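You operate a simulated robot arm through the tools that you are given. There is no shell and no other tool. Be economical: measure what you need, move in short steps, check, and stop when the job is done.

Carry out the task below with a simulated robot arm. There is one attempt and no reset: what you move stays moved.

TASK
Find the dead push switch in the tester and put it in the red tray.
Fine: power on, click both switches once each: the dead one's lamp shows red; power off before it comes out; the good one stays in its socket.

It is judged by the outcome, as a careful person would: the job done as asked, and still so three seconds after it is handed in. It fails if anything else is knocked over, pushed out of place, dropped, spilled or broken.

THE ROBOT
A 7-joint arm with a two-finger parallel gripper, fixed in place. Base frame: the origin is at the foot of the arm, x ahead of it, y to its left, z up; the work surface is at about z = 0. Lengths are in m, angles in degrees, forces in N, time in s.
With the tool pointing down near the work surface it reaches from about 0.22 to 0.58 m from the base axis. Its first joint turns from -66.0 to 66.0 degrees. Payload 2.5 kg.
Tool frame: the origin (TCP) lies between the finger pads and is the grasp point; the fingertips stand 0.023 m ahead of it; z points along the fingers, y is the line along which they close. The gripper opens to 0.094 m. The fingers are 0.038 m wide and 0.01 m thick; the gripper's body (0.054 by 0.096 m) begins 0.039 m behind the TCP.
Orientation is that of the tool frame in the base frame, as a unit quaternion [w, x, y, z]. With the fingers straight down and closing along the base's y, the tool's x points along the base's -x, its y along +y and its z along -z.

THE INTERFACE
- The arm moves only by the tool move_arm. Its argument "deltas" is a list of rows, each a list of 3 entries, a list of its own where there are three numbers: the shift along the base's x, y, z in units of 30 mm (1.0 is 30 mm), then the turn, a rotation vector about the base's x, y, z in units of 5 degrees (1.0 is 5 degrees), then the gripper command, from -1 (fully open) to 1 (shut), values between in proportion. In form: [[[x, y, z], [ax, ay, az], gripper], ...]. A call has 1 to 20 rows; each row shifts and turns the commanded pose from where the row before left it. A call with a number of a shift or a turn outside -1 to 1 is refused whole. A row lasts 0.2 s, in which the tool goes at most 0.05 m and 8.6 degrees; a call with a longer step from one row to the next is refused whole, and so is a gripper value outside its range. A pose out of reach is approached as far as the arm can. The call stops where the force on the tool passes 40 N (or 10 N more than at its start, if that is more) or the arm is blocked; 0.2 s more then pass. The fingers move at their own pace (about 0.108 m/s each) and stop on an object; they squeeze with about 32 N. The grip force told is the motor's: it shows also when the fingers shut on nothing. Time passes only in rows, and 0.2 s behind the last, so rows that do not move let the fingers close. It gives the time, the measured TCP pose, the force on the tool (base axes), the opening and the grip force at its end, in the units of the frame above (readings bear some noise), and new pictures: "pictures" is both (left out), scene, wrist or none.
- Cameras (640 x 400 px; columns grow to the right, rows downward): "scene" is fixed at [0.0847, -0.3768, 0.5494]; the picture's right is [1.00, -0.00, 0.00], its down [-0.00, -0.52, -0.85] and it looks along [0.00, 0.85, -0.52] (base axes); focal length 324 px, centre (320, 200). "wrist" rides on the gripper at [-0.039, 0, -0.044] in the tool frame; the picture's right is [0.00, -1.00, 0.00], its down [0.97, 0.00, -0.24] and it looks along [0.24, 0.00, 0.97] (tool axes); focal length 218 px, centre (320, 200).
- point_at(camera, pixels): there is no depth. For up to 12 entries [column, row, z] of the newest picture of that camera ("zoom" is the newest enlarged one), the place [x, y] in the base frame at which the ray of that pixel passes the height z, good to about 0.002 m, but the place of the scene camera against the robot may be out by one fixed shift of up to 0.025 m in any direction. No time passes.
- enlarge(camera, box): a new picture of the part [left, top, right, bottom] of that camera's present view, enlarged. No time passes.
- hand_in(): hands the job in; it is judged then, once.

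Work in short steps. Measure before you move; look again where a grasp or a placing could have gone wrong, and mend it. You have 80 turns and 120 pictures in all, those below and enlarged ones among them. Open the gripper and draw the arm clear of the work before you hand the job in, unless the task says otherwise; then end with one line.

The tools are called after "Request:" by a JSON object that holds its "fn" and its "kwargs". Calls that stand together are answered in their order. move_arm: Moves the arm, as the interface text tells. Its arguments: {"type":"object","properties":{"deltas":{"type":"array"},"pictures":{"type":"string","enum":["both","scene","wrist","none"]}},"required":["deltas"]} The other tools are called the same way: point_at (camera, pixels) gives the place at which the rays of pixels pass given heights; enlarge (camera, box) takes an enlarged picture of a part of a camera's view; hand_in () hands the job in.

At the start:

```text
clock: 0.0
tcp_pos: [0.2446, 0.2464, 0.3253]
ee_rot: [0.0, -0.001, 1.0, -0.001]
contact_force: [-0.2, -1.0, -0.2]
gripper_width: 0.0938
grip_force: 0.0
```

scene: 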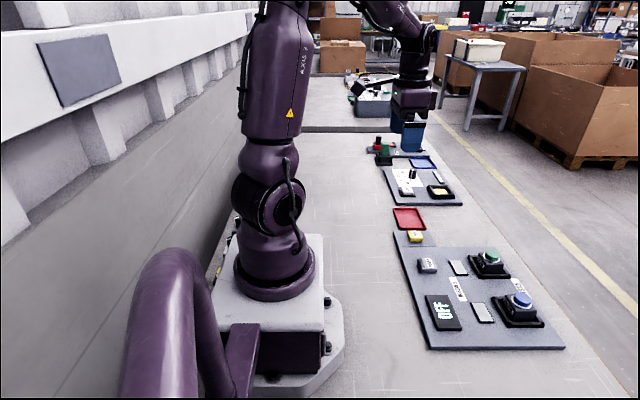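
wrist: 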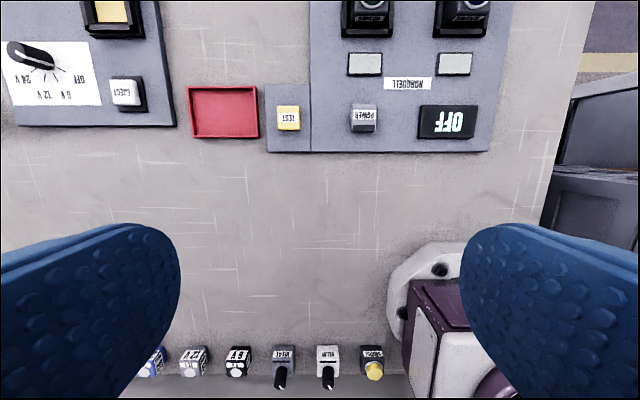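

The scene shows the tester (panel with OFF display, POWER rocker, green and blue switches), a separate TEST block and the red tray. I'll enlarge both views to identify the parts.

Request:
{"fn": "enlarge", "kwargs": {"camera": "scene", "box": [370, 130, 580, 360]}}

Request:
{"fn": "enlarge", "kwargs": {"camera": "wrist", "box": [180, 0, 540, 160]}}

Request:
{"fn": "point_at", "kwargs": {"camera": "wrist", "pixels": [[364, 118, 0.02], [289, 118, 0.02], [223, 112, 0.0], [364, 64, 0.01], [454, 64, 0.01], [367, 20, 0.02], [460, 20, 0.02], [450, 122, 0.01]]}}

Request:
{"fn": "point_at", "kwargs": {"camera": "scene", "pixels": [[428, 265, 0.02], [415, 237, 0.02], [408, 219, 0.0], [458, 268, 0.01], [482, 313, 0.01], [490, 257, 0.04], [521, 298, 0.04]]}}

```text
1.74 times, centred on (475, 245) of scene
```

zoom: 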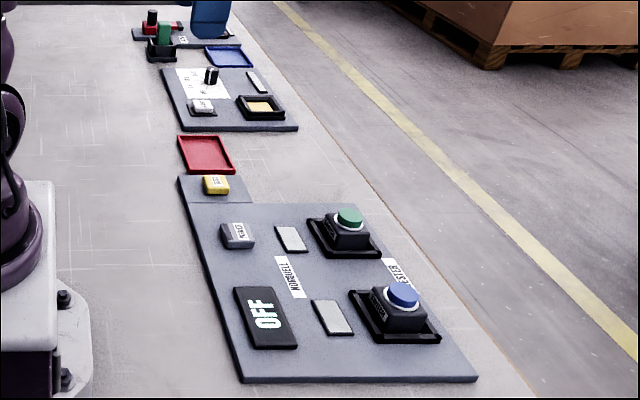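

```text
1.78 times, centred on (360, 80) of wrist
```

zoom: 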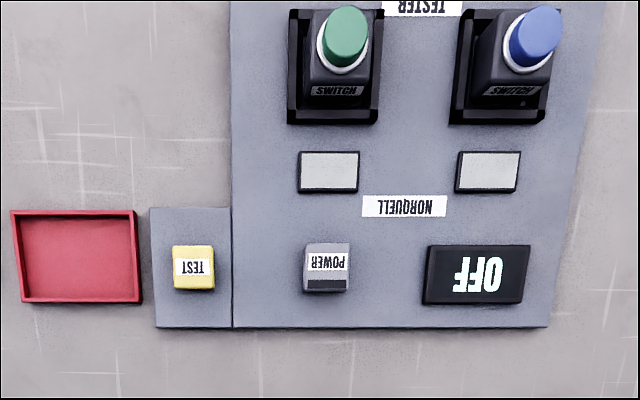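

```text
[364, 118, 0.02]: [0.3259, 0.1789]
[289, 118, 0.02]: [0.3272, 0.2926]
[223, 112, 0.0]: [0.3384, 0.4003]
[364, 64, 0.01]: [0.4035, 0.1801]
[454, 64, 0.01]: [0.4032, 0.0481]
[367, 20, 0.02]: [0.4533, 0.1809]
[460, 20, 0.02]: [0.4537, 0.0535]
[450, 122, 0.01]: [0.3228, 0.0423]
```

```text
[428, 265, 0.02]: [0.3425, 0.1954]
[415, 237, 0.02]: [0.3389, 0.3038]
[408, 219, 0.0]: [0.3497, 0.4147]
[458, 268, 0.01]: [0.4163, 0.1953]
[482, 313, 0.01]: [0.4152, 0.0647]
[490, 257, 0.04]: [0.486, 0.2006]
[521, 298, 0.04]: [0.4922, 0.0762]
```

Next I raise nothing and move over the tester (around x 0.36, y 0.12) for an overhead look, with the gripper shutting for pressing.

Request:
{"fn": "move_arm", "kwargs": {"deltas": [[[1, -1, 0], [0, 0, 0], 1], [[1, -1, 0], [0, 0, 0], 1], [[1, -1, 0], [0, 0, 0], 1], [[1, -1, 0], [0, 0, 0], 1], [[0, 0, 0], [0, 0, 0], 1], [[0, 0, 0], [0, 0, 0], 1]], "pictures": "wrist"}}

```text
clock: 1.4
tcp_pos: [0.3674, 0.123, 0.3243]
ee_rot: [-0.001, 0.001, 1.0, 0.0]
contact_force: [1.4, -0.8, -0.2]
gripper_width: 0.0
grip_force: 32.1
```

wrist: 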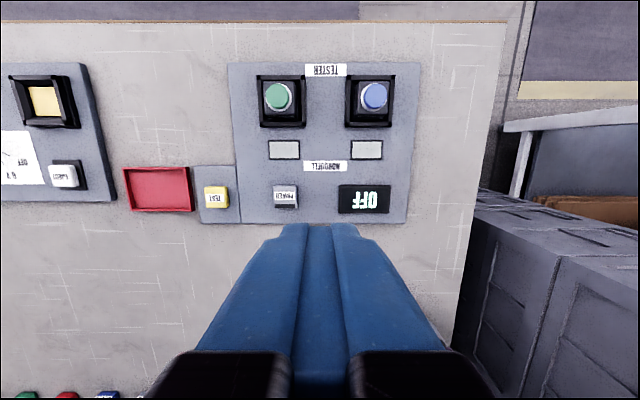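

Request:
{"fn": "enlarge", "kwargs": {"camera": "wrist", "box": [225, 55, 425, 225]}}

Request:
{"fn": "point_at", "kwargs": {"camera": "wrist", "pixels": [[285, 195, 0.02], [278, 96, 0.06], [374, 95, 0.06], [278, 96, 0.04], [374, 95, 0.04], [284, 149, 0.01], [366, 149, 0.01], [158, 190, 0.0], [216, 196, 0.02], [281, 101, 0.01], [370, 101, 0.01]]}}

```text
2.35 times, centred on (325, 140) of wrist
```

zoom: 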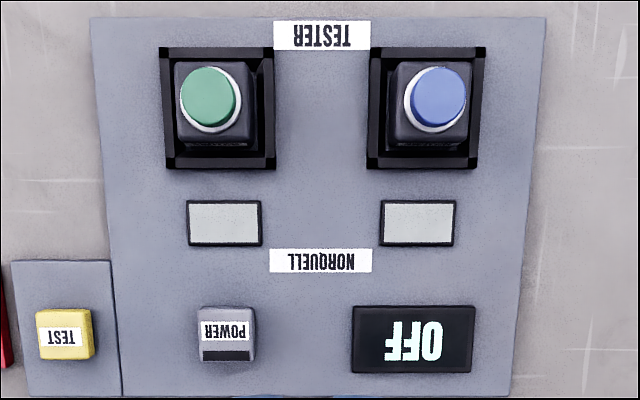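

```text
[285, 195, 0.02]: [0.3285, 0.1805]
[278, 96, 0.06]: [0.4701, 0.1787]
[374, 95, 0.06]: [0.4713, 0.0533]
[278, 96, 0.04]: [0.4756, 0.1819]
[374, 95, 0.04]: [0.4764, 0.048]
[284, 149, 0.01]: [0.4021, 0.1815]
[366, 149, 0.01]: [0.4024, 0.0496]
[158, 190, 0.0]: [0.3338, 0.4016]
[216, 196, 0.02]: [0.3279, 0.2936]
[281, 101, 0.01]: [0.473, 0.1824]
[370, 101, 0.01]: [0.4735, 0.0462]
```

POWER is at about (0.328, 0.180). I move above it and descend to z≈0.085 and look.

Request:
{"fn": "move_arm", "kwargs": {"deltas": [[[-0.65, 0.96, -1], [0, 0, 0], 1], [[-0.65, 0.96, -1], [0, 0, 0], 1], [[0, 0, -1], [0, 0, 0], 1], [[0, 0, -1], [0, 0, 0], 1], [[0, 0, -1], [0, 0, 0], 1], [[0, 0, -1], [0, 0, 0], 1], [[0, 0, -1], [0, 0, 0], 1], [[0, 0, -1], [0, 0, 0], 1], [[0, 0, 0], [0, 0, 0], 1]], "pictures": "both"}}

Request:
{"fn": "enlarge", "kwargs": {"camera": "scene", "box": [390, 220, 560, 350]}}

```text
clock: 3.4
tcp_pos: [0.3257, 0.1827, 0.0846]
ee_rot: [0.0, 0.001, 1.0, -0.001]
contact_force: [0.4, -1.0, -0.2]
gripper_width: 0.0001
grip_force: 32.5
```

scene: 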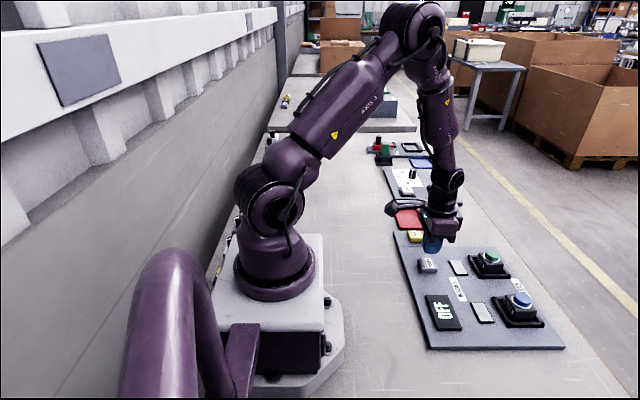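
wrist: 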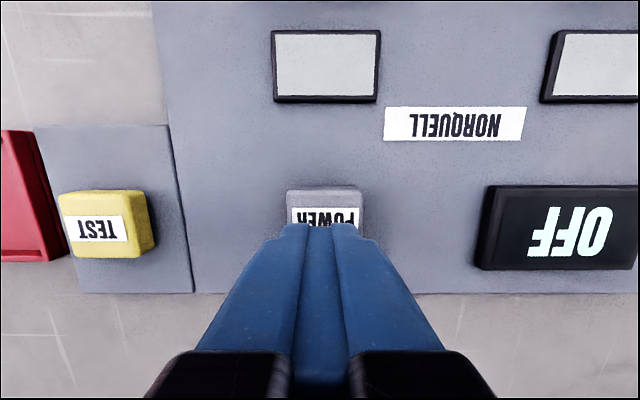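

```text
3.08 times, centred on (475, 285) of scene
```

zoom: 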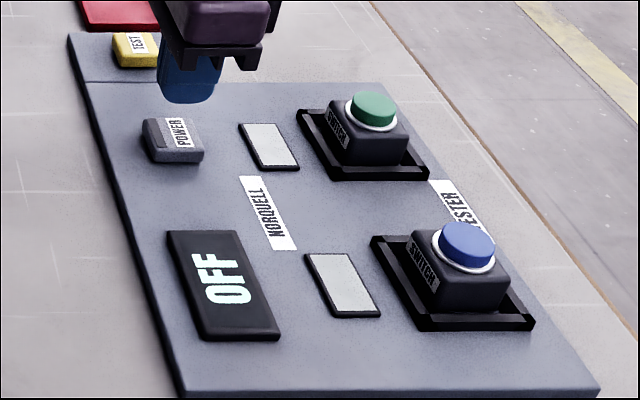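

Gripper is centred over POWER. I descend slowly toward it.

Request:
{"fn": "move_arm", "kwargs": {"deltas": [[[0.07, -0.05, -0.4], [0, 0, 0], 1], [[0, 0, -0.3], [0, 0, 0], 1], [[0, 0, -0.15], [0, 0, 0], 1], [[0, 0, -0.1], [0, 0, 0], 1], [[0, 0, 0], [0, 0, 0], 1]], "pictures": "wrist"}}

```text
clock: 4.6
tcp_pos: [0.3292, 0.1815, 0.057]
ee_rot: [0.0, 0.001, 1.0, 0.0]
contact_force: [-0.3, 0.2, 0.3]
gripper_width: 0.0
grip_force: 32.4
```

wrist: 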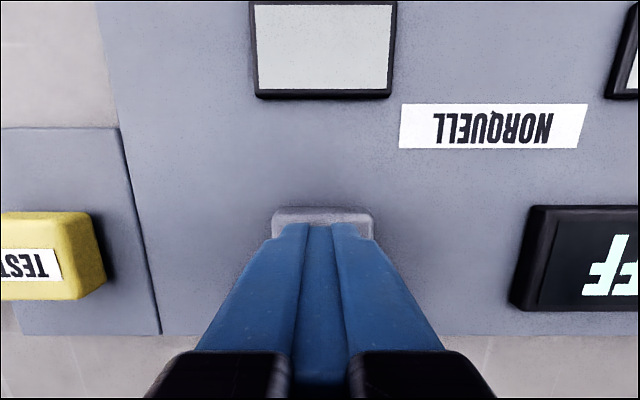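

Request:
{"fn": "move_arm", "kwargs": {"deltas": [[[0, 0, -0.1], [0, 0, 0], 1], [[0, 0, -0.1], [0, 0, 0], 1], [[0, 0, -0.1], [0, 0, 0], 1]], "pictures": "wrist"}}

```text
clock: 5.4
tcp_pos: [0.3295, 0.1811, 0.0479]
ee_rot: [0.0, 0.0, 1.0, 0.001]
contact_force: [-1.6, -0.6, 2.2]
gripper_width: 0.0002
grip_force: 31.9
```

wrist: 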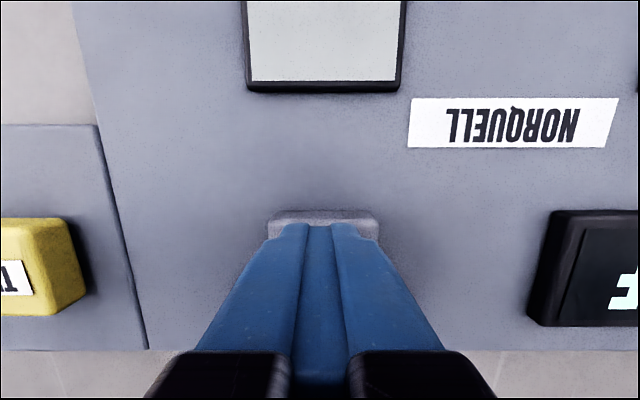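

Force begins (2.2 N): contact at TCP z≈0.048. I press on in 1 mm steps.

Request:
{"fn": "move_arm", "kwargs": {"deltas": [[[0, 0, -0.04], [0, 0, 0], 1], [[0, 0, -0.04], [0, 0, 0], 1]], "pictures": "scene"}}

```text
clock: 6.0
tcp_pos: [0.3291, 0.1817, 0.0456]
ee_rot: [0.0, -0.001, 1.0, -0.001]
contact_force: [-2.8, 0.1, 4.6]
gripper_width: 0.0
grip_force: 32.3
```

scene: 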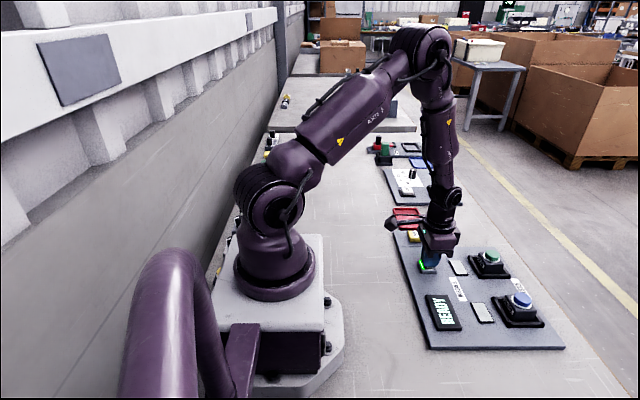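

The display says READY: power is on. I lift straight up, then go over the green switch (~0.473, 0.181).

Request:
{"fn": "move_arm", "kwargs": {"deltas": [[[0, 0, 0.5], [0, 0, 0], 1], [[0, 0, 1], [0, 0, 0], 1], [[0, 0, 1], [0, 0, 0], 1], [[1, 0, 0], [0, 0, 0], 1], [[1, 0, 0], [0, 0, 0], 1], [[1, 0, 0], [0, 0, 0], 1], [[1, 0, 0], [0, 0, 0], 1], [[0.8, 0, 0], [0, 0, 0], 1], [[0, 0, -0.5], [0, 0, 0], 1], [[0, 0, 0], [0, 0, 0], 1]], "pictures": "both"}}

Request:
{"fn": "enlarge", "kwargs": {"camera": "scene", "box": [390, 220, 560, 350]}}

```text
clock: 8.2
tcp_pos: [0.4714, 0.1813, 0.1054]
ee_rot: [0.001, 0.0, 1.0, 0.0]
contact_force: [0.1, 0.2, -1.0]
gripper_width: 0.0002
grip_force: 31.9
```

scene: 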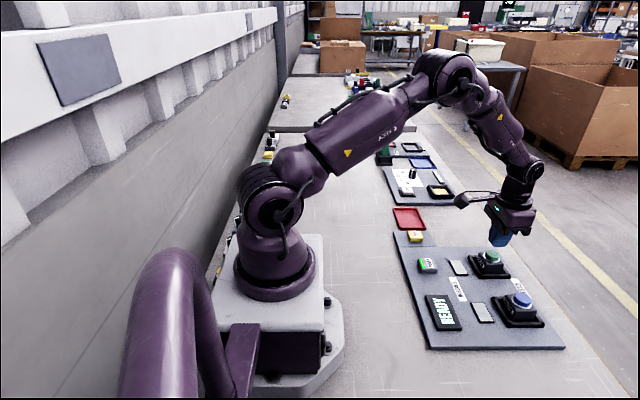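
wrist: 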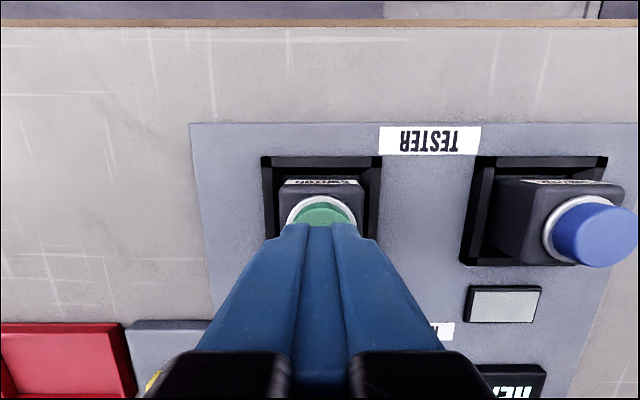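

```text
3.08 times, centred on (475, 285) of scene
```

zoom: 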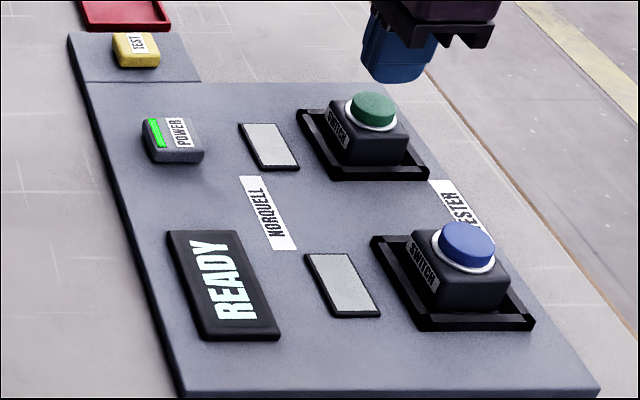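

Power indicator is green. I descend carefully onto the green cap.

Request:
{"fn": "move_arm", "kwargs": {"deltas": [[[0, 0, -0.3], [0, 0, 0], 1], [[0, 0, -0.2], [0, 0, 0], 1], [[0, 0, -0.1], [0, 0, 0], 1], [[0, 0, 0], [0, 0, 0], 1]], "pictures": "wrist"}}

```text
clock: 9.2
tcp_pos: [0.4721, 0.1808, 0.0865]
ee_rot: [0.0, 0.001, 1.0, 0.0]
contact_force: [0.2, 0.6, 0.4]
gripper_width: 0.0002
grip_force: 32.1
```

wrist: 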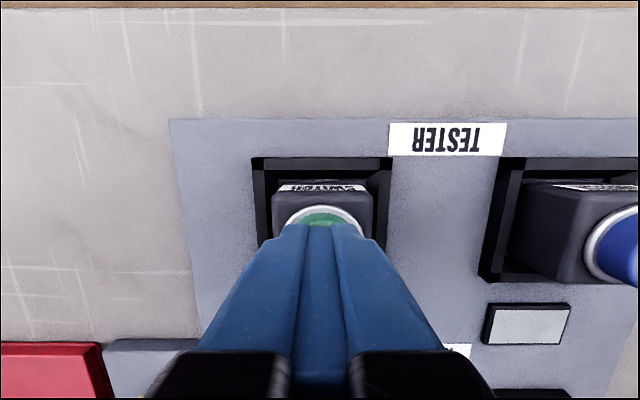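

Request:
{"fn": "move_arm", "kwargs": {"deltas": [[[0, 0, -0.07], [0, 0, 0], 1], [[0, 0, -0.07], [0, 0, 0], 1]], "pictures": "none"}}

```text
clock: 9.8
tcp_pos: [0.4716, 0.1797, 0.0828]
ee_rot: [-0.001, 0.001, 1.0, 0.0]
contact_force: [0.7, -0.2, -0.2]
gripper_width: 0.0001
grip_force: 32.5
```

Request:
{"fn": "move_arm", "kwargs": {"deltas": [[[0, 0.02, -0.07], [0, 0, 0], 1], [[0, 0, -0.07], [0, 0, 0], 1]], "pictures": "none"}}

```text
clock: 10.4
tcp_pos: [0.4728, 0.1811, 0.0785]
ee_rot: [0.0, 0.001, 1.0, -0.001]
contact_force: [0.3, -0.9, 0.3]
gripper_width: 0.0
grip_force: 32.2
```

Request:
{"fn": "move_arm", "kwargs": {"deltas": [[[0, 0, -0.07], [0, 0, 0], 1], [[0, 0, -0.07], [0, 0, 0], 1]], "pictures": "scene"}}

```text
clock: 11.0
tcp_pos: [0.4728, 0.1814, 0.0757]
ee_rot: [0.001, 0.001, 1.0, 0.0]
contact_force: [0.2, -0.9, 2.8]
gripper_width: 0.0001
grip_force: 31.6
```

scene: 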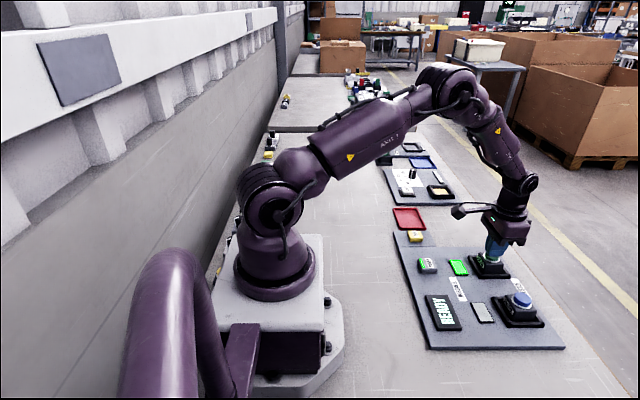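

The green switch's lamp lights green: it is good. I lift off and move over the blue one (~0.473, 0.049).

Request:
{"fn": "move_arm", "kwargs": {"deltas": [[[0, 0, 0.5], [0, 0, 0], 1], [[0, 0, 0.7], [0, 0, 0], 1], [[0, -0.9, 0], [0, 0, 0], 1], [[0, -0.9, 0], [0, 0, 0], 1], [[0, -0.9, 0], [0, 0, 0], 1], [[0, -0.9, 0], [0, 0, 0], 1], [[0, -0.8, 0], [0, 0, 0], 1], [[0, 0, -0.4], [0, 0, 0], 1], [[0, 0, 0], [0, 0, 0], 1]], "pictures": "both"}}

Request:
{"fn": "enlarge", "kwargs": {"camera": "scene", "box": [390, 220, 560, 350]}}

```text
clock: 13.0
tcp_pos: [0.469, 0.0502, 0.0991]
ee_rot: [0.0, 0.001, 1.0, -0.001]
contact_force: [0.8, -0.8, -0.9]
gripper_width: 0.0001
grip_force: 31.9
```

scene: 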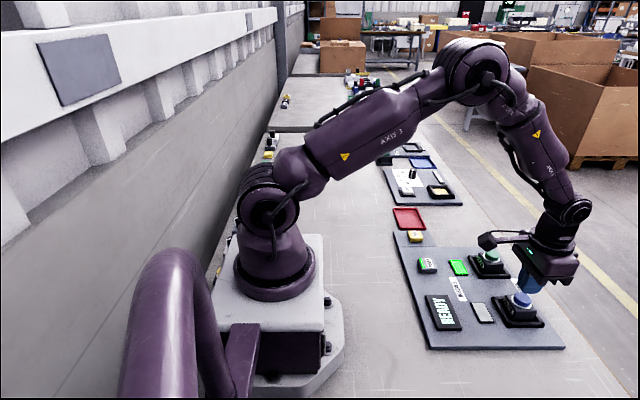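
wrist: 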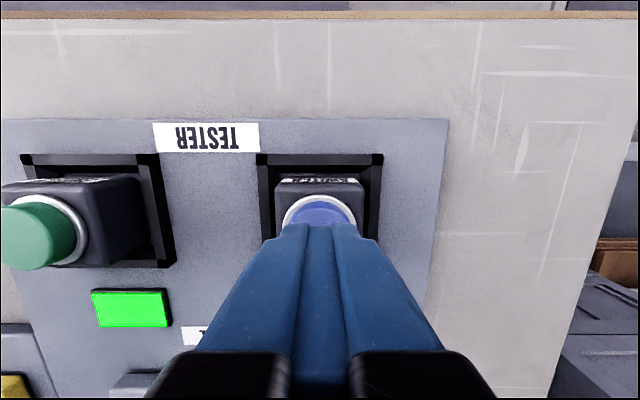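

```text
3.08 times, centred on (475, 285) of scene
```

zoom: 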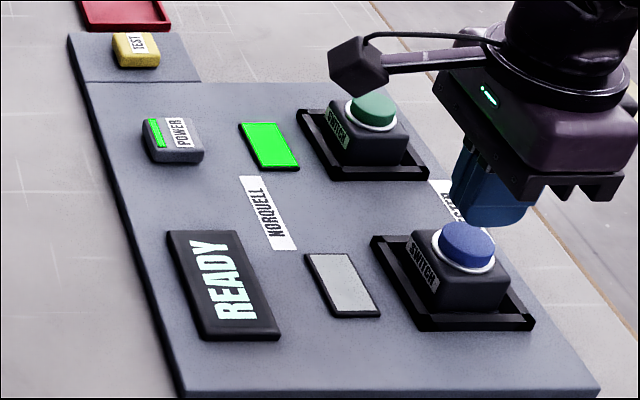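

Aligned over blue. I descend to just above the cap.

Request:
{"fn": "move_arm", "kwargs": {"deltas": [[[0.08, -0.03, -0.3], [0, 0, 0], 1], [[0, 0, -0.25], [0, 0, 0], 1], [[0, 0, -0.1], [0, 0, 0], 1]], "pictures": "none"}}

Request:
{"fn": "move_arm", "kwargs": {"deltas": [[[0, 0, -0.07], [0, 0, 0], 1], [[0, 0, -0.07], [0, 0, 0], 1]], "pictures": "scene"}}

```text
clock: 13.8
tcp_pos: [0.4731, 0.0488, 0.0803]
ee_rot: [0.0, 0.0, 1.0, 0.0]
contact_force: [-0.4, -0.1, 0.1]
gripper_width: 0.0
grip_force: 32.3
```

```text
clock: 14.4
tcp_pos: [0.4757, 0.0484, 0.0762]
ee_rot: [0.0, 0.0, 1.0, -0.001]
contact_force: [-1.4, -1.0, 3.7]
gripper_width: 0.0002
grip_force: 31.9
```

scene: 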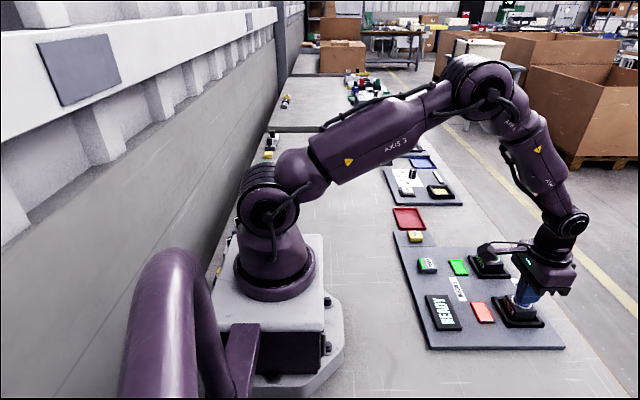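

Blue's lamp is red: it is the dead one. I lift and go back to POWER to switch off.

Request:
{"fn": "move_arm", "kwargs": {"deltas": [[[0, 0, 0.5], [0, 0, 0], 1], [[0, 0, 1], [0, 0, 0], 1], [[-1, 0.4, 0], [0, 0, 0], 1], [[-1, 0.8, 0], [0, 0, 0], 1], [[-1, 0.8, 0], [0, 0, 0], 1], [[-1, 0.8, 0], [0, 0, 0], 1], [[-0.85, 0.8, 0], [0, 0, 0], 1], [[0, 0.83, -0.5], [0, 0, 0], 1], [[0, 0, -0.8], [0, 0, 0], 1], [[0, 0, -0.8], [0, 0, 0], 1], [[0, 0, 0], [0, 0, 0], 1]], "pictures": "both"}}

```text
clock: 16.8
tcp_pos: [0.3303, 0.1837, 0.0559]
ee_rot: [0.0, 0.001, 1.0, -0.001]
contact_force: [-0.2, 0.6, 1.0]
gripper_width: 0.0
grip_force: 32.5
```

scene: 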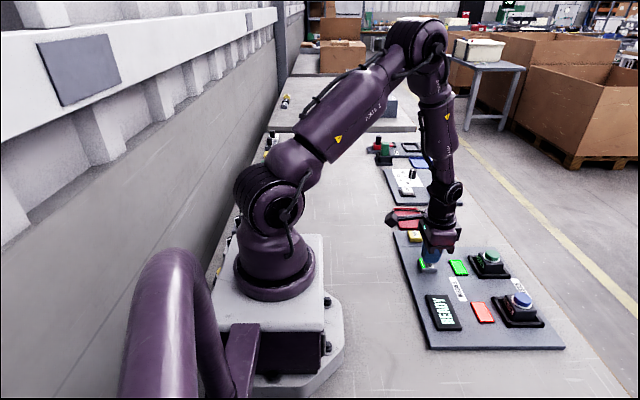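
wrist: 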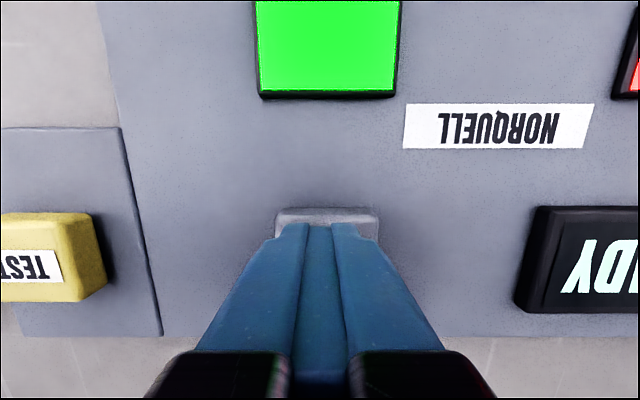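

Over POWER at z 0.056; press down to about 0.0455 as before.

Request:
{"fn": "move_arm", "kwargs": {"deltas": [[[0, -0.05, -0.15], [0, 0, 0], 1], [[0, 0, -0.1], [0, 0, 0], 1], [[0, 0, -0.05], [0, 0, 0], 1], [[0, 0, -0.05], [0, 0, 0], 1]], "pictures": "scene"}}

```text
clock: 17.8
tcp_pos: [0.3291, 0.1797, 0.0473]
ee_rot: [0.001, 0.001, 1.0, 0.0]
contact_force: [1.7, -1.1, 2.8]
gripper_width: 0.0002
grip_force: 32.1
```

scene: 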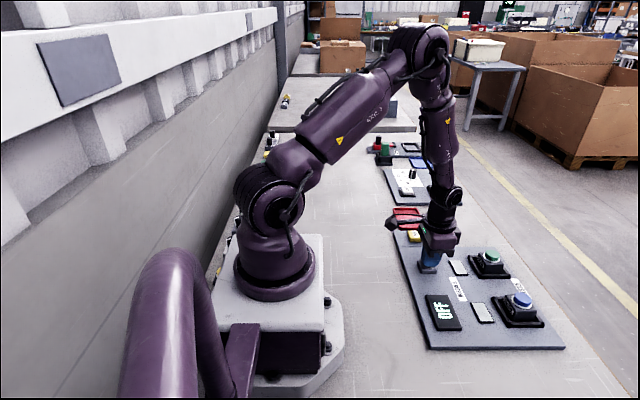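

Display shows OFF. I lift, open the gripper and move back over the blue switch.

Request:
{"fn": "move_arm", "kwargs": {"deltas": [[[0, 0, 0.5], [0, 0, 0], 1], [[0, 0, 1], [0, 0, 0], 1], [[0, 0, 1], [0, 0, 0], 1], [[0, 0, 1], [0, 0, 0], 0], [[1, -0.8, 0], [0, 0, 0], -1], [[1, -0.8, 0], [0, 0, 0], -1], [[1, -0.8, 0], [0, 0, 0], -1], [[1, -0.8, 0], [0, 0, 0], -1], [[0.8, -0.8, 0], [0, 0, 0], -1], [[0, -0.37, 0], [0, 0, 0], -1], [[0, 0, 0], [0, 0, 0], -1]], "pictures": "both"}}

Request:
{"fn": "enlarge", "kwargs": {"camera": "scene", "box": [460, 230, 560, 340]}}

```text
clock: 20.2
tcp_pos: [0.4725, 0.0492, 0.1519]
ee_rot: [0.0, 0.0, 1.0, -0.001]
contact_force: [-0.5, 0.7, 0.6]
gripper_width: 0.0938
grip_force: 0.0
```

scene: 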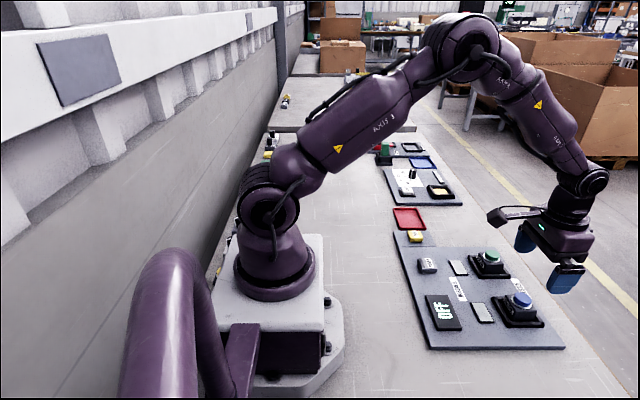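
wrist: 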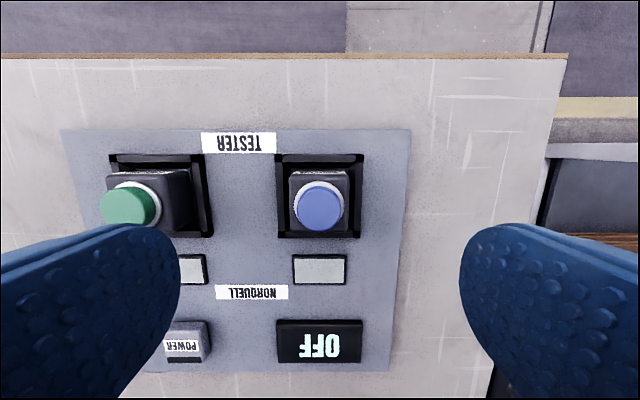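

```text
3.64 times, centred on (510, 285) of scene
```

zoom: 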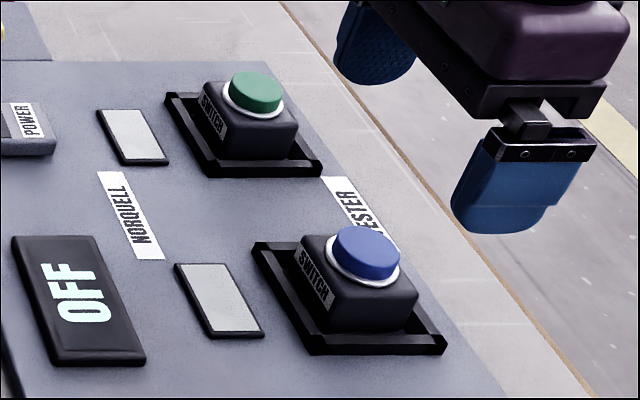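

Request:
{"fn": "enlarge", "kwargs": {"camera": "wrist", "box": [260, 140, 380, 250]}}

Request:
{"fn": "point_at", "kwargs": {"camera": "wrist", "pixels": [[276, 196, 0.015], [363, 196, 0.015], [320, 155, 0.015], [320, 238, 0.015], [290, 200, 0.042], [349, 200, 0.042], [320, 170, 0.042], [320, 231, 0.042], [320, 208, 0.054]]}}

```text
3.64 times, centred on (320, 195) of wrist
```

zoom: 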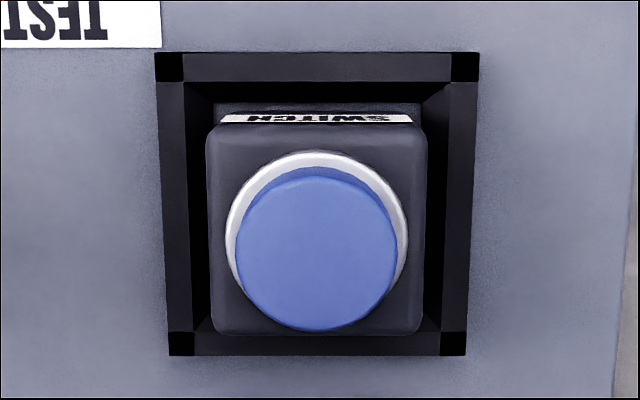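

```text
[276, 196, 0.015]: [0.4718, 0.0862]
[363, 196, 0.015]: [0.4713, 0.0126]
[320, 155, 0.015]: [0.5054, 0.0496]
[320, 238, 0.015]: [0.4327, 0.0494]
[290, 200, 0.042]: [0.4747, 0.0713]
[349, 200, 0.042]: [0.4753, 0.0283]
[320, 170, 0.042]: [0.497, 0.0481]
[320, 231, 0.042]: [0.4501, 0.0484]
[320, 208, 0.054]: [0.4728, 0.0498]
```

Body centre ≈ (0.4735, 0.0495), about 43 mm wide. I descend open to TCP z≈0.051, keeping tips above the socket rim, and look.

Request:
{"fn": "move_arm", "kwargs": {"deltas": [[[0.03, 0.01, -1], [0, 0, 0], -1], [[0, 0, -1], [0, 0, 0], -1], [[0, 0, -0.8], [0, 0, 0], -1], [[0, 0, -0.5], [0, 0, 0], -1], [[0, 0, 0], [0, 0, 0], -1]], "pictures": "both"}}

Request:
{"fn": "enlarge", "kwargs": {"camera": "scene", "box": [460, 230, 560, 340]}}

```text
clock: 21.4
tcp_pos: [0.4739, 0.0478, 0.0516]
ee_rot: [0.0, 0.0, 1.0, 0.0]
contact_force: [0.4, 0.4, -0.6]
gripper_width: 0.0939
grip_force: 0.0
```

scene: 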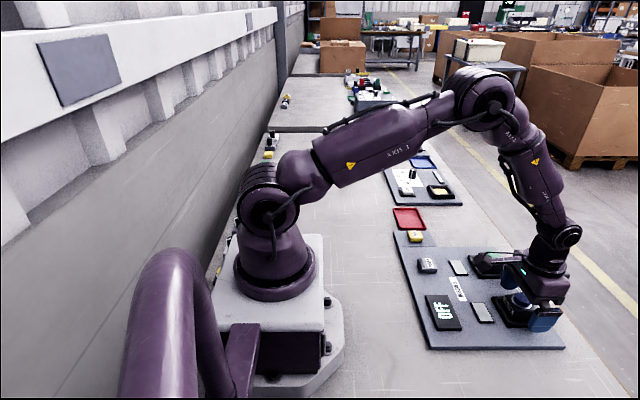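
wrist: 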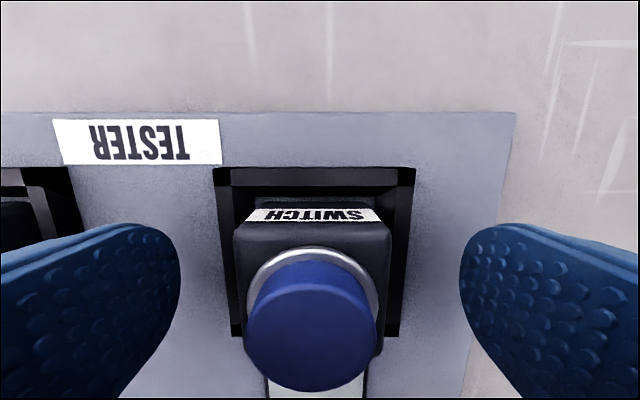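

```text
3.64 times, centred on (510, 285) of scene
```

zoom: 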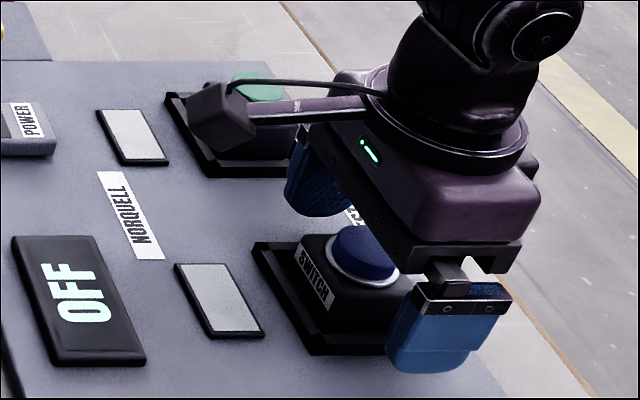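

Fingers straddle the body, off by ~1.5 mm in y. I nudge and close.

Request:
{"fn": "move_arm", "kwargs": {"deltas": [[[0, 0.05, 0], [0, 0, 0], -1], [[0, 0, 0], [0, 0, 0], 0], [[0, 0, 0], [0, 0, 0], 0.2], [[0, 0, 0], [0, 0, 0], 1], [[0, 0, 0], [0, 0, 0], 1]], "pictures": "both"}}

Request:
{"fn": "enlarge", "kwargs": {"camera": "scene", "box": [460, 230, 560, 340]}}

```text
clock: 22.6
tcp_pos: [0.4727, 0.0506, 0.053]
ee_rot: [0.0, 0.0, 1.0, -0.001]
contact_force: [0.8, -1.1, 0.0]
gripper_width: 0.0432
grip_force: 32.0
```

scene: 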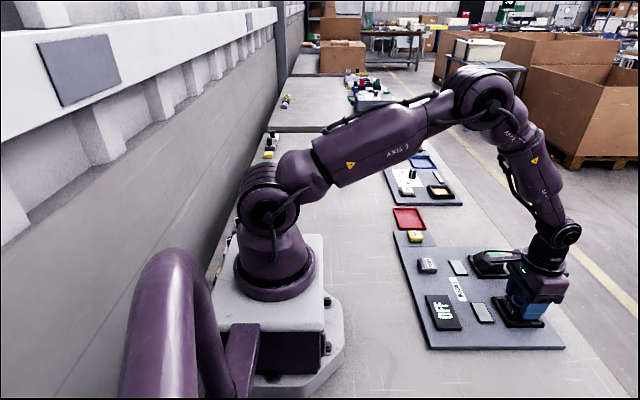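
wrist: 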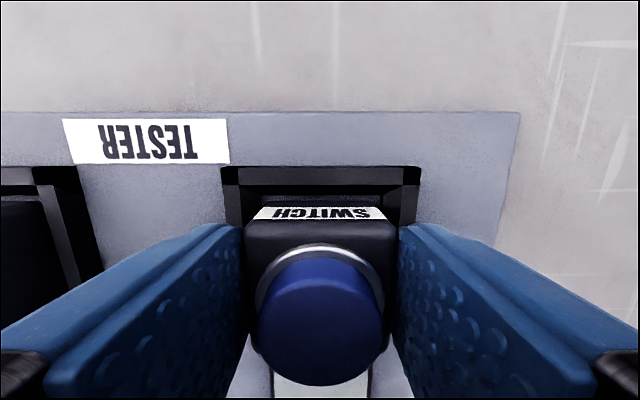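

```text
3.64 times, centred on (510, 285) of scene
```

zoom: 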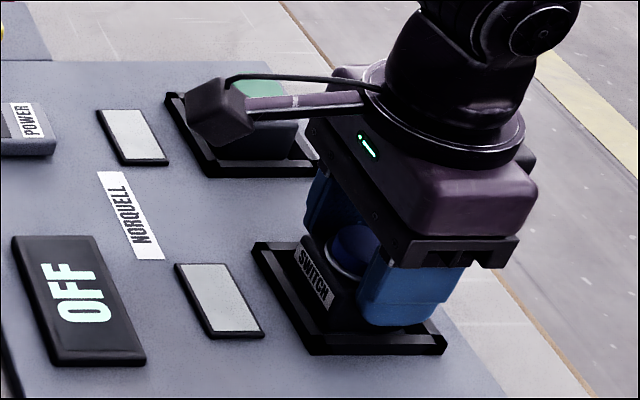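

The body is gripped (opening 43 mm). I pull straight up slowly.

Request:
{"fn": "move_arm", "kwargs": {"deltas": [[[0, 0, 0.2], [0, 0, 0], 1], [[0, 0, 0.3], [0, 0, 0], 1], [[0, 0, 0.6], [0, 0, 0], 1], [[0, 0, 1], [0, 0, 0], 1], [[0, 0, 1], [0, 0, 0], 1], [[0, 0, 1], [0, 0, 0], 1], [[0, 0, 0], [0, 0, 0], 1]], "pictures": "both"}}

```text
clock: 24.2
tcp_pos: [0.4732, 0.047, 0.1764]
ee_rot: [0.0, 0.0, 1.0, 0.0]
contact_force: [0.1, -0.2, -0.2]
gripper_width: 0.0433
grip_force: 32.1
```

scene: 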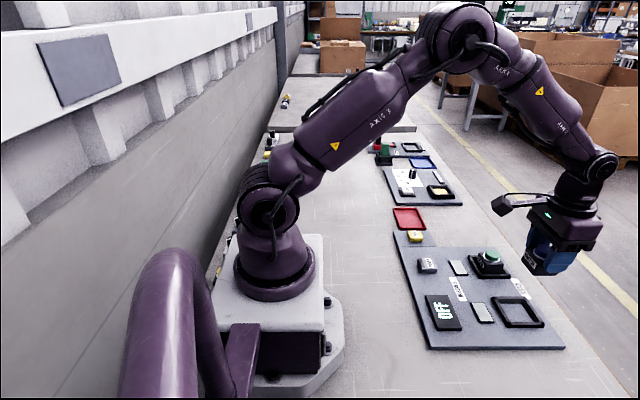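
wrist: 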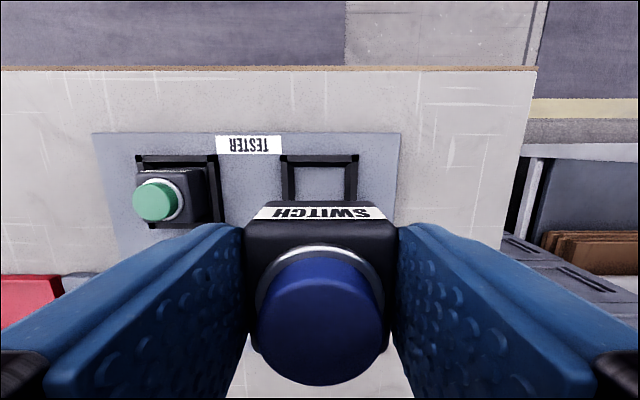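

The switch is out, socket empty. I carry it at this height to above the red tray (~0.336, 0.401).

Request:
{"fn": "move_arm", "kwargs": {"deltas": [[[-0.3, 0.9, 0], [0, 0, 0], 1], [[-0.4, 0.9, 0], [0, 0, 0], 1], [[-0.4, 0.9, 0], [0, 0, 0], 1], [[-0.4, 0.9, 0], [0, 0, 0], 1], [[-0.4, 0.9, 0], [0, 0, 0], 1], [[-0.4, 0.9, 0], [0, 0, 0], 1], [[-0.4, 0.9, 0], [0, 0, 0], 1], [[-0.4, 0.9, 0], [0, 0, 0], 1], [[-0.4, 0.9, 0], [0, 0, 0], 1], [[-0.4, 0.9, 0], [0, 0, 0], 1], [[-0.4, 0.9, 0], [0, 0, 0], 1], [[-0.27, 0.9, 0], [0, 0, 0], 1], [[0, 0.9, 0], [0, 0, 0], 1], [[0, 0, 0], [0, 0, 0], 1]], "pictures": "both"}}

```text
clock: 27.2
tcp_pos: [0.3369, 0.4021, 0.1759]
ee_rot: [0.0, 0.002, 1.0, 0.0]
contact_force: [0.1, 1.0, 0.0]
gripper_width: 0.0429
grip_force: 31.7
```

scene: 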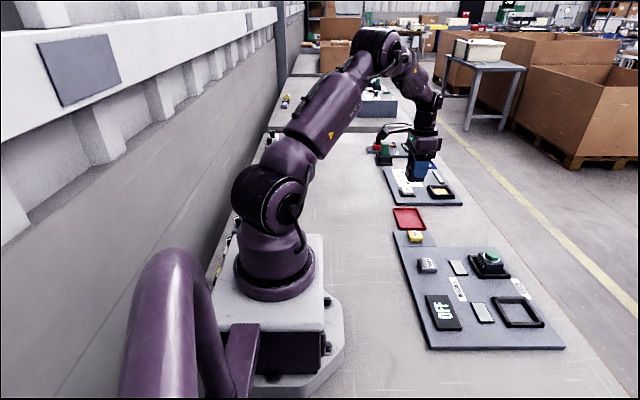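
wrist: 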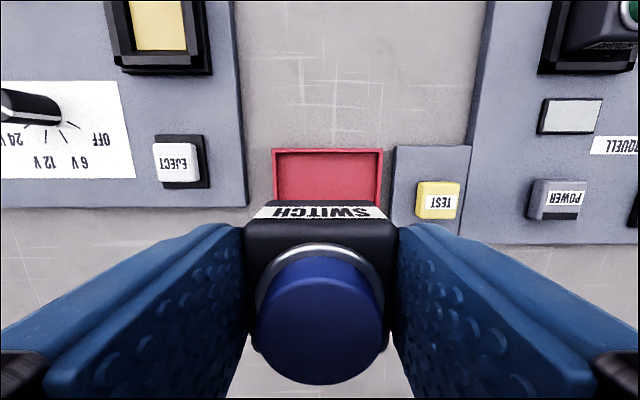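

Request:
{"fn": "point_at", "kwargs": {"camera": "wrist", "pixels": [[272, 150, 0.012], [383, 150, 0.012], [281, 157, 0.003], [377, 157, 0.003], [327, 150, 0.012]]}}

Request:
{"fn": "enlarge", "kwargs": {"camera": "wrist", "box": [240, 130, 420, 240]}}

```text
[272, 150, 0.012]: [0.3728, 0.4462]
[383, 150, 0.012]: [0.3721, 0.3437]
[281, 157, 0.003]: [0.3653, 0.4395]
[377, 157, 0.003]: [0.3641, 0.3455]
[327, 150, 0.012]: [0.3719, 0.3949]
```

```text
3.56 times, centred on (330, 185) of wrist
```

zoom: 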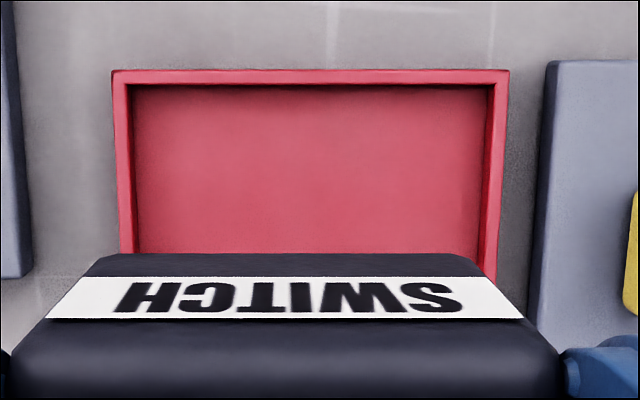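

Tray spans x 0.296–0.372, y 0.344–0.446: centre (0.334, 0.395). I shift there and descend to TCP z≈0.062.

Request:
{"fn": "move_arm", "kwargs": {"deltas": [[[-0.1, -0.22, -0.5], [0, 0, 0], 1], [[0, 0, -1], [0, 0, 0], 1], [[0, 0, -1], [0, 0, 0], 1], [[0, 0, -0.8], [0, 0, 0], 1], [[0, 0, -0.5], [0, 0, 0], 1], [[0, 0, 0], [0, 0, 0], 1]], "pictures": "both"}}

Request:
{"fn": "enlarge", "kwargs": {"camera": "scene", "box": [370, 160, 470, 260]}}

```text
clock: 28.6
tcp_pos: [0.337, 0.3954, 0.062]
ee_rot: [0.0, 0.0, 1.0, 0.0]
contact_force: [-0.3, 1.0, -0.2]
gripper_width: 0.0431
grip_force: 32.0
```

scene: 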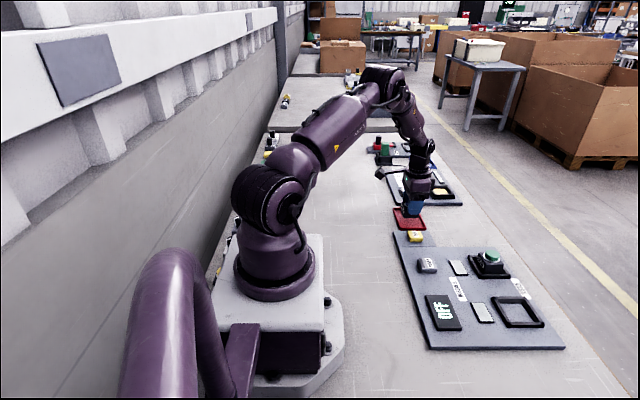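
wrist: 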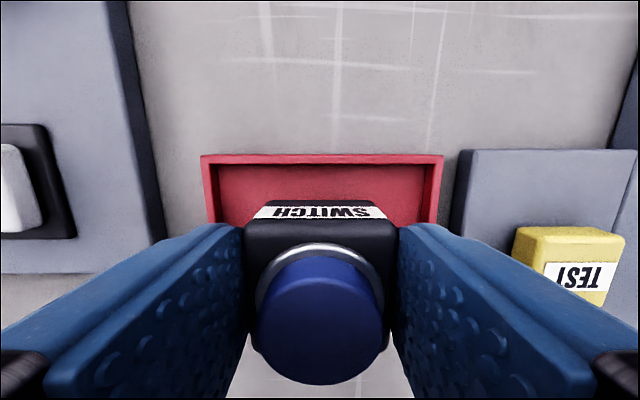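

```text
4.00 times, centred on (420, 210) of scene
```

zoom: 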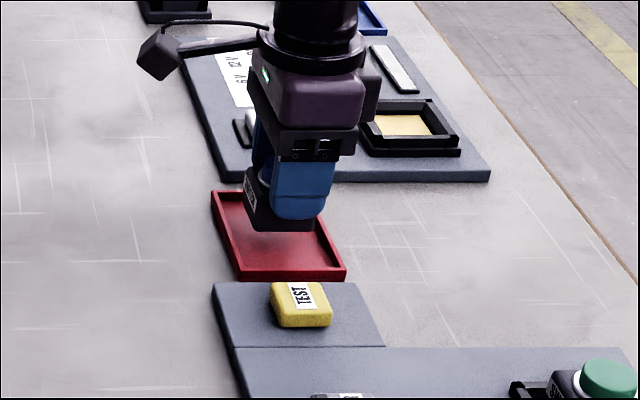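

Centred in the tray. I lower until light contact.

Request:
{"fn": "move_arm", "kwargs": {"deltas": [[[-0.07, 0, -0.2], [0, 0, 0], 1], [[0, 0, -0.13], [0, 0, 0], 1]], "pictures": "none"}}

Request:
{"fn": "move_arm", "kwargs": {"deltas": [[[0, 0, -0.08], [0, 0, 0], 1]], "pictures": "none"}}

Request:
{"fn": "enlarge", "kwargs": {"camera": "scene", "box": [370, 160, 470, 260]}}

```text
clock: 29.2
tcp_pos: [0.3336, 0.3964, 0.0532]
ee_rot: [0.0, 0.001, 1.0, 0.0]
contact_force: [-0.1, 0.1, -0.7]
gripper_width: 0.043
grip_force: 32.4
```

```text
clock: 29.6
tcp_pos: [0.3323, 0.3955, 0.0506]
ee_rot: [0.0, 0.0, 1.0, 0.0]
contact_force: [0.1, 0.1, -1.3]
gripper_width: 0.0433
grip_force: 31.7
```

```text
4.00 times, centred on (420, 210) of scene
```

zoom: 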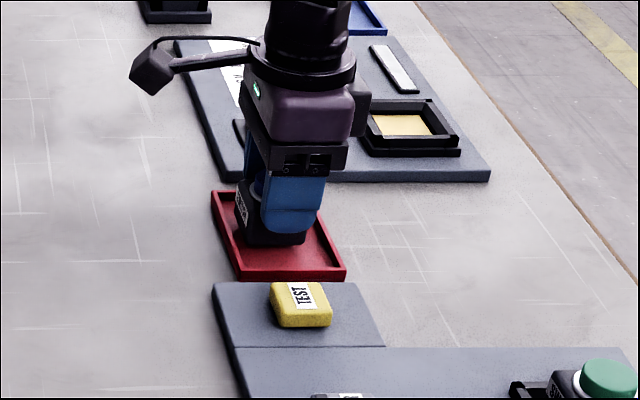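

Request:
{"fn": "move_arm", "kwargs": {"deltas": [[[0, 0, -0.07], [0, 0, 0], 1], [[0, 0, 0], [0, 0, 0], 1]], "pictures": "none"}}

Request:
{"fn": "move_arm", "kwargs": {"deltas": [[[0, 0, -0.07], [0, 0, 0], 1], [[0, 0, 0], [0, 0, 0], 1]], "pictures": "none"}}

```text
clock: 30.2
tcp_pos: [0.3327, 0.3962, 0.0478]
ee_rot: [0.0, 0.0, 1.0, 0.0]
contact_force: [-0.1, -0.2, -0.5]
gripper_width: 0.0427
grip_force: 31.5
```

```text
clock: 30.8
tcp_pos: [0.3332, 0.3956, 0.0462]
ee_rot: [0.0, 0.0, 1.0, -0.001]
contact_force: [-0.1, 0.4, -1.6]
gripper_width: 0.0431
grip_force: 32.0
```

Request:
{"fn": "move_arm", "kwargs": {"deltas": [[[0, 0, -0.06], [0, 0, 0], 1], [[0, 0, 0], [0, 0, 0], 1]], "pictures": "none"}}

Request:
{"fn": "enlarge", "kwargs": {"camera": "scene", "box": [385, 190, 445, 250]}}

```text
clock: 31.4
tcp_pos: [0.3344, 0.3967, 0.0456]
ee_rot: [0.0, -0.001, 1.0, 0.002]
contact_force: [-3.1, -4.2, 15.1]
gripper_width: 0.0432
grip_force: 31.5
```

```text
6.67 times, centred on (415, 220) of scene
```

zoom: 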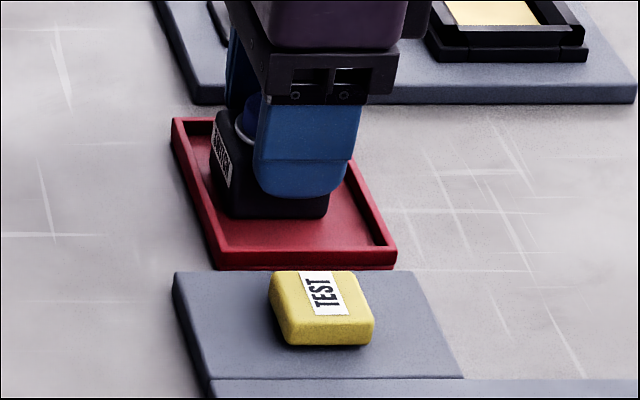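

Contact on the tray floor (15 N). I ease up 1 mm, open partway, then lift.

Request:
{"fn": "move_arm", "kwargs": {"deltas": [[[0, 0, 0.04], [0, 0, 0], 1], [[0, 0, 0], [0, 0, 0], -0.4], [[0, 0, 0], [0, 0, 0], -0.4], [[0, 0, 0.5], [0, 0, 0], -0.4], [[0, 0, 1], [0, 0, 0], -0.4], [[0, 0, 1], [0, 0, 0], -0.4], [[0, 0, 1], [0, 0, 0], -0.4], [[0, 0, 1], [0, 0, 0], -1], [[0, 0, 1], [0, 0, 0], -1], [[-0.5, -0.5, 0.5], [0, 0, 0], -1], [[-1, -0.5, 0], [0, 0, 0], -1], [[0, 0, 0], [0, 0, 0], -1]], "pictures": "both"}}

Request:
{"fn": "enlarge", "kwargs": {"camera": "scene", "box": [370, 180, 570, 350]}}

```text
clock: 34.0
tcp_pos: [0.2842, 0.364, 0.227]
ee_rot: [0.0, 0.001, 1.0, 0.0]
contact_force: [0.7, -0.1, 0.0]
gripper_width: 0.0942
grip_force: 0.0
```

scene: 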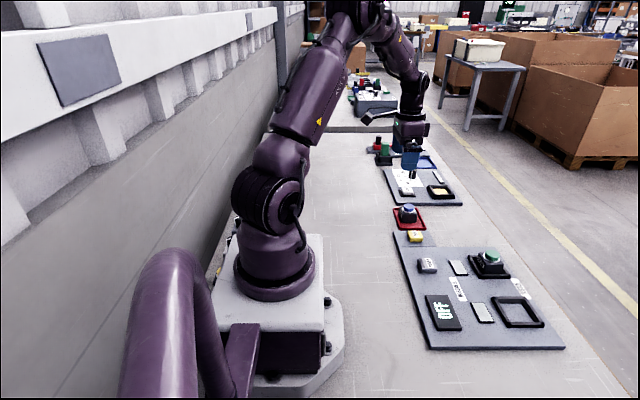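
wrist: 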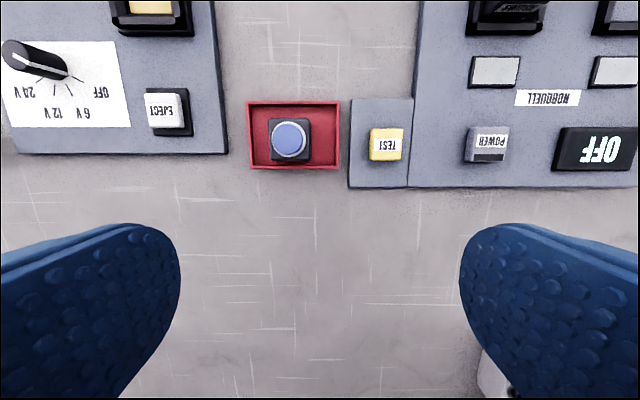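

```text
2.35 times, centred on (470, 265) of scene
```

zoom: 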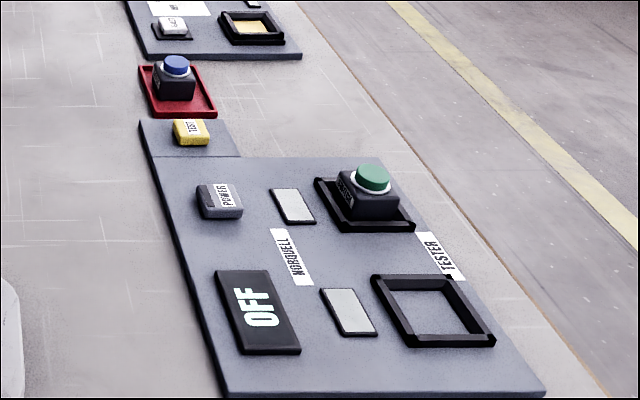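

The blue switch stands upright in the red tray, power is OFF, and the green one is still in its socket. The arm is clear with the gripper open, so I hand in.

Request:
{"fn": "hand_in", "kwargs": {}}

```text
The job is handed in.
```

The blue push switch was the dead one (its lamp showed red); I switched the power off, pulled it out and stood it in the red tray, and the good green switch is still in its socket.
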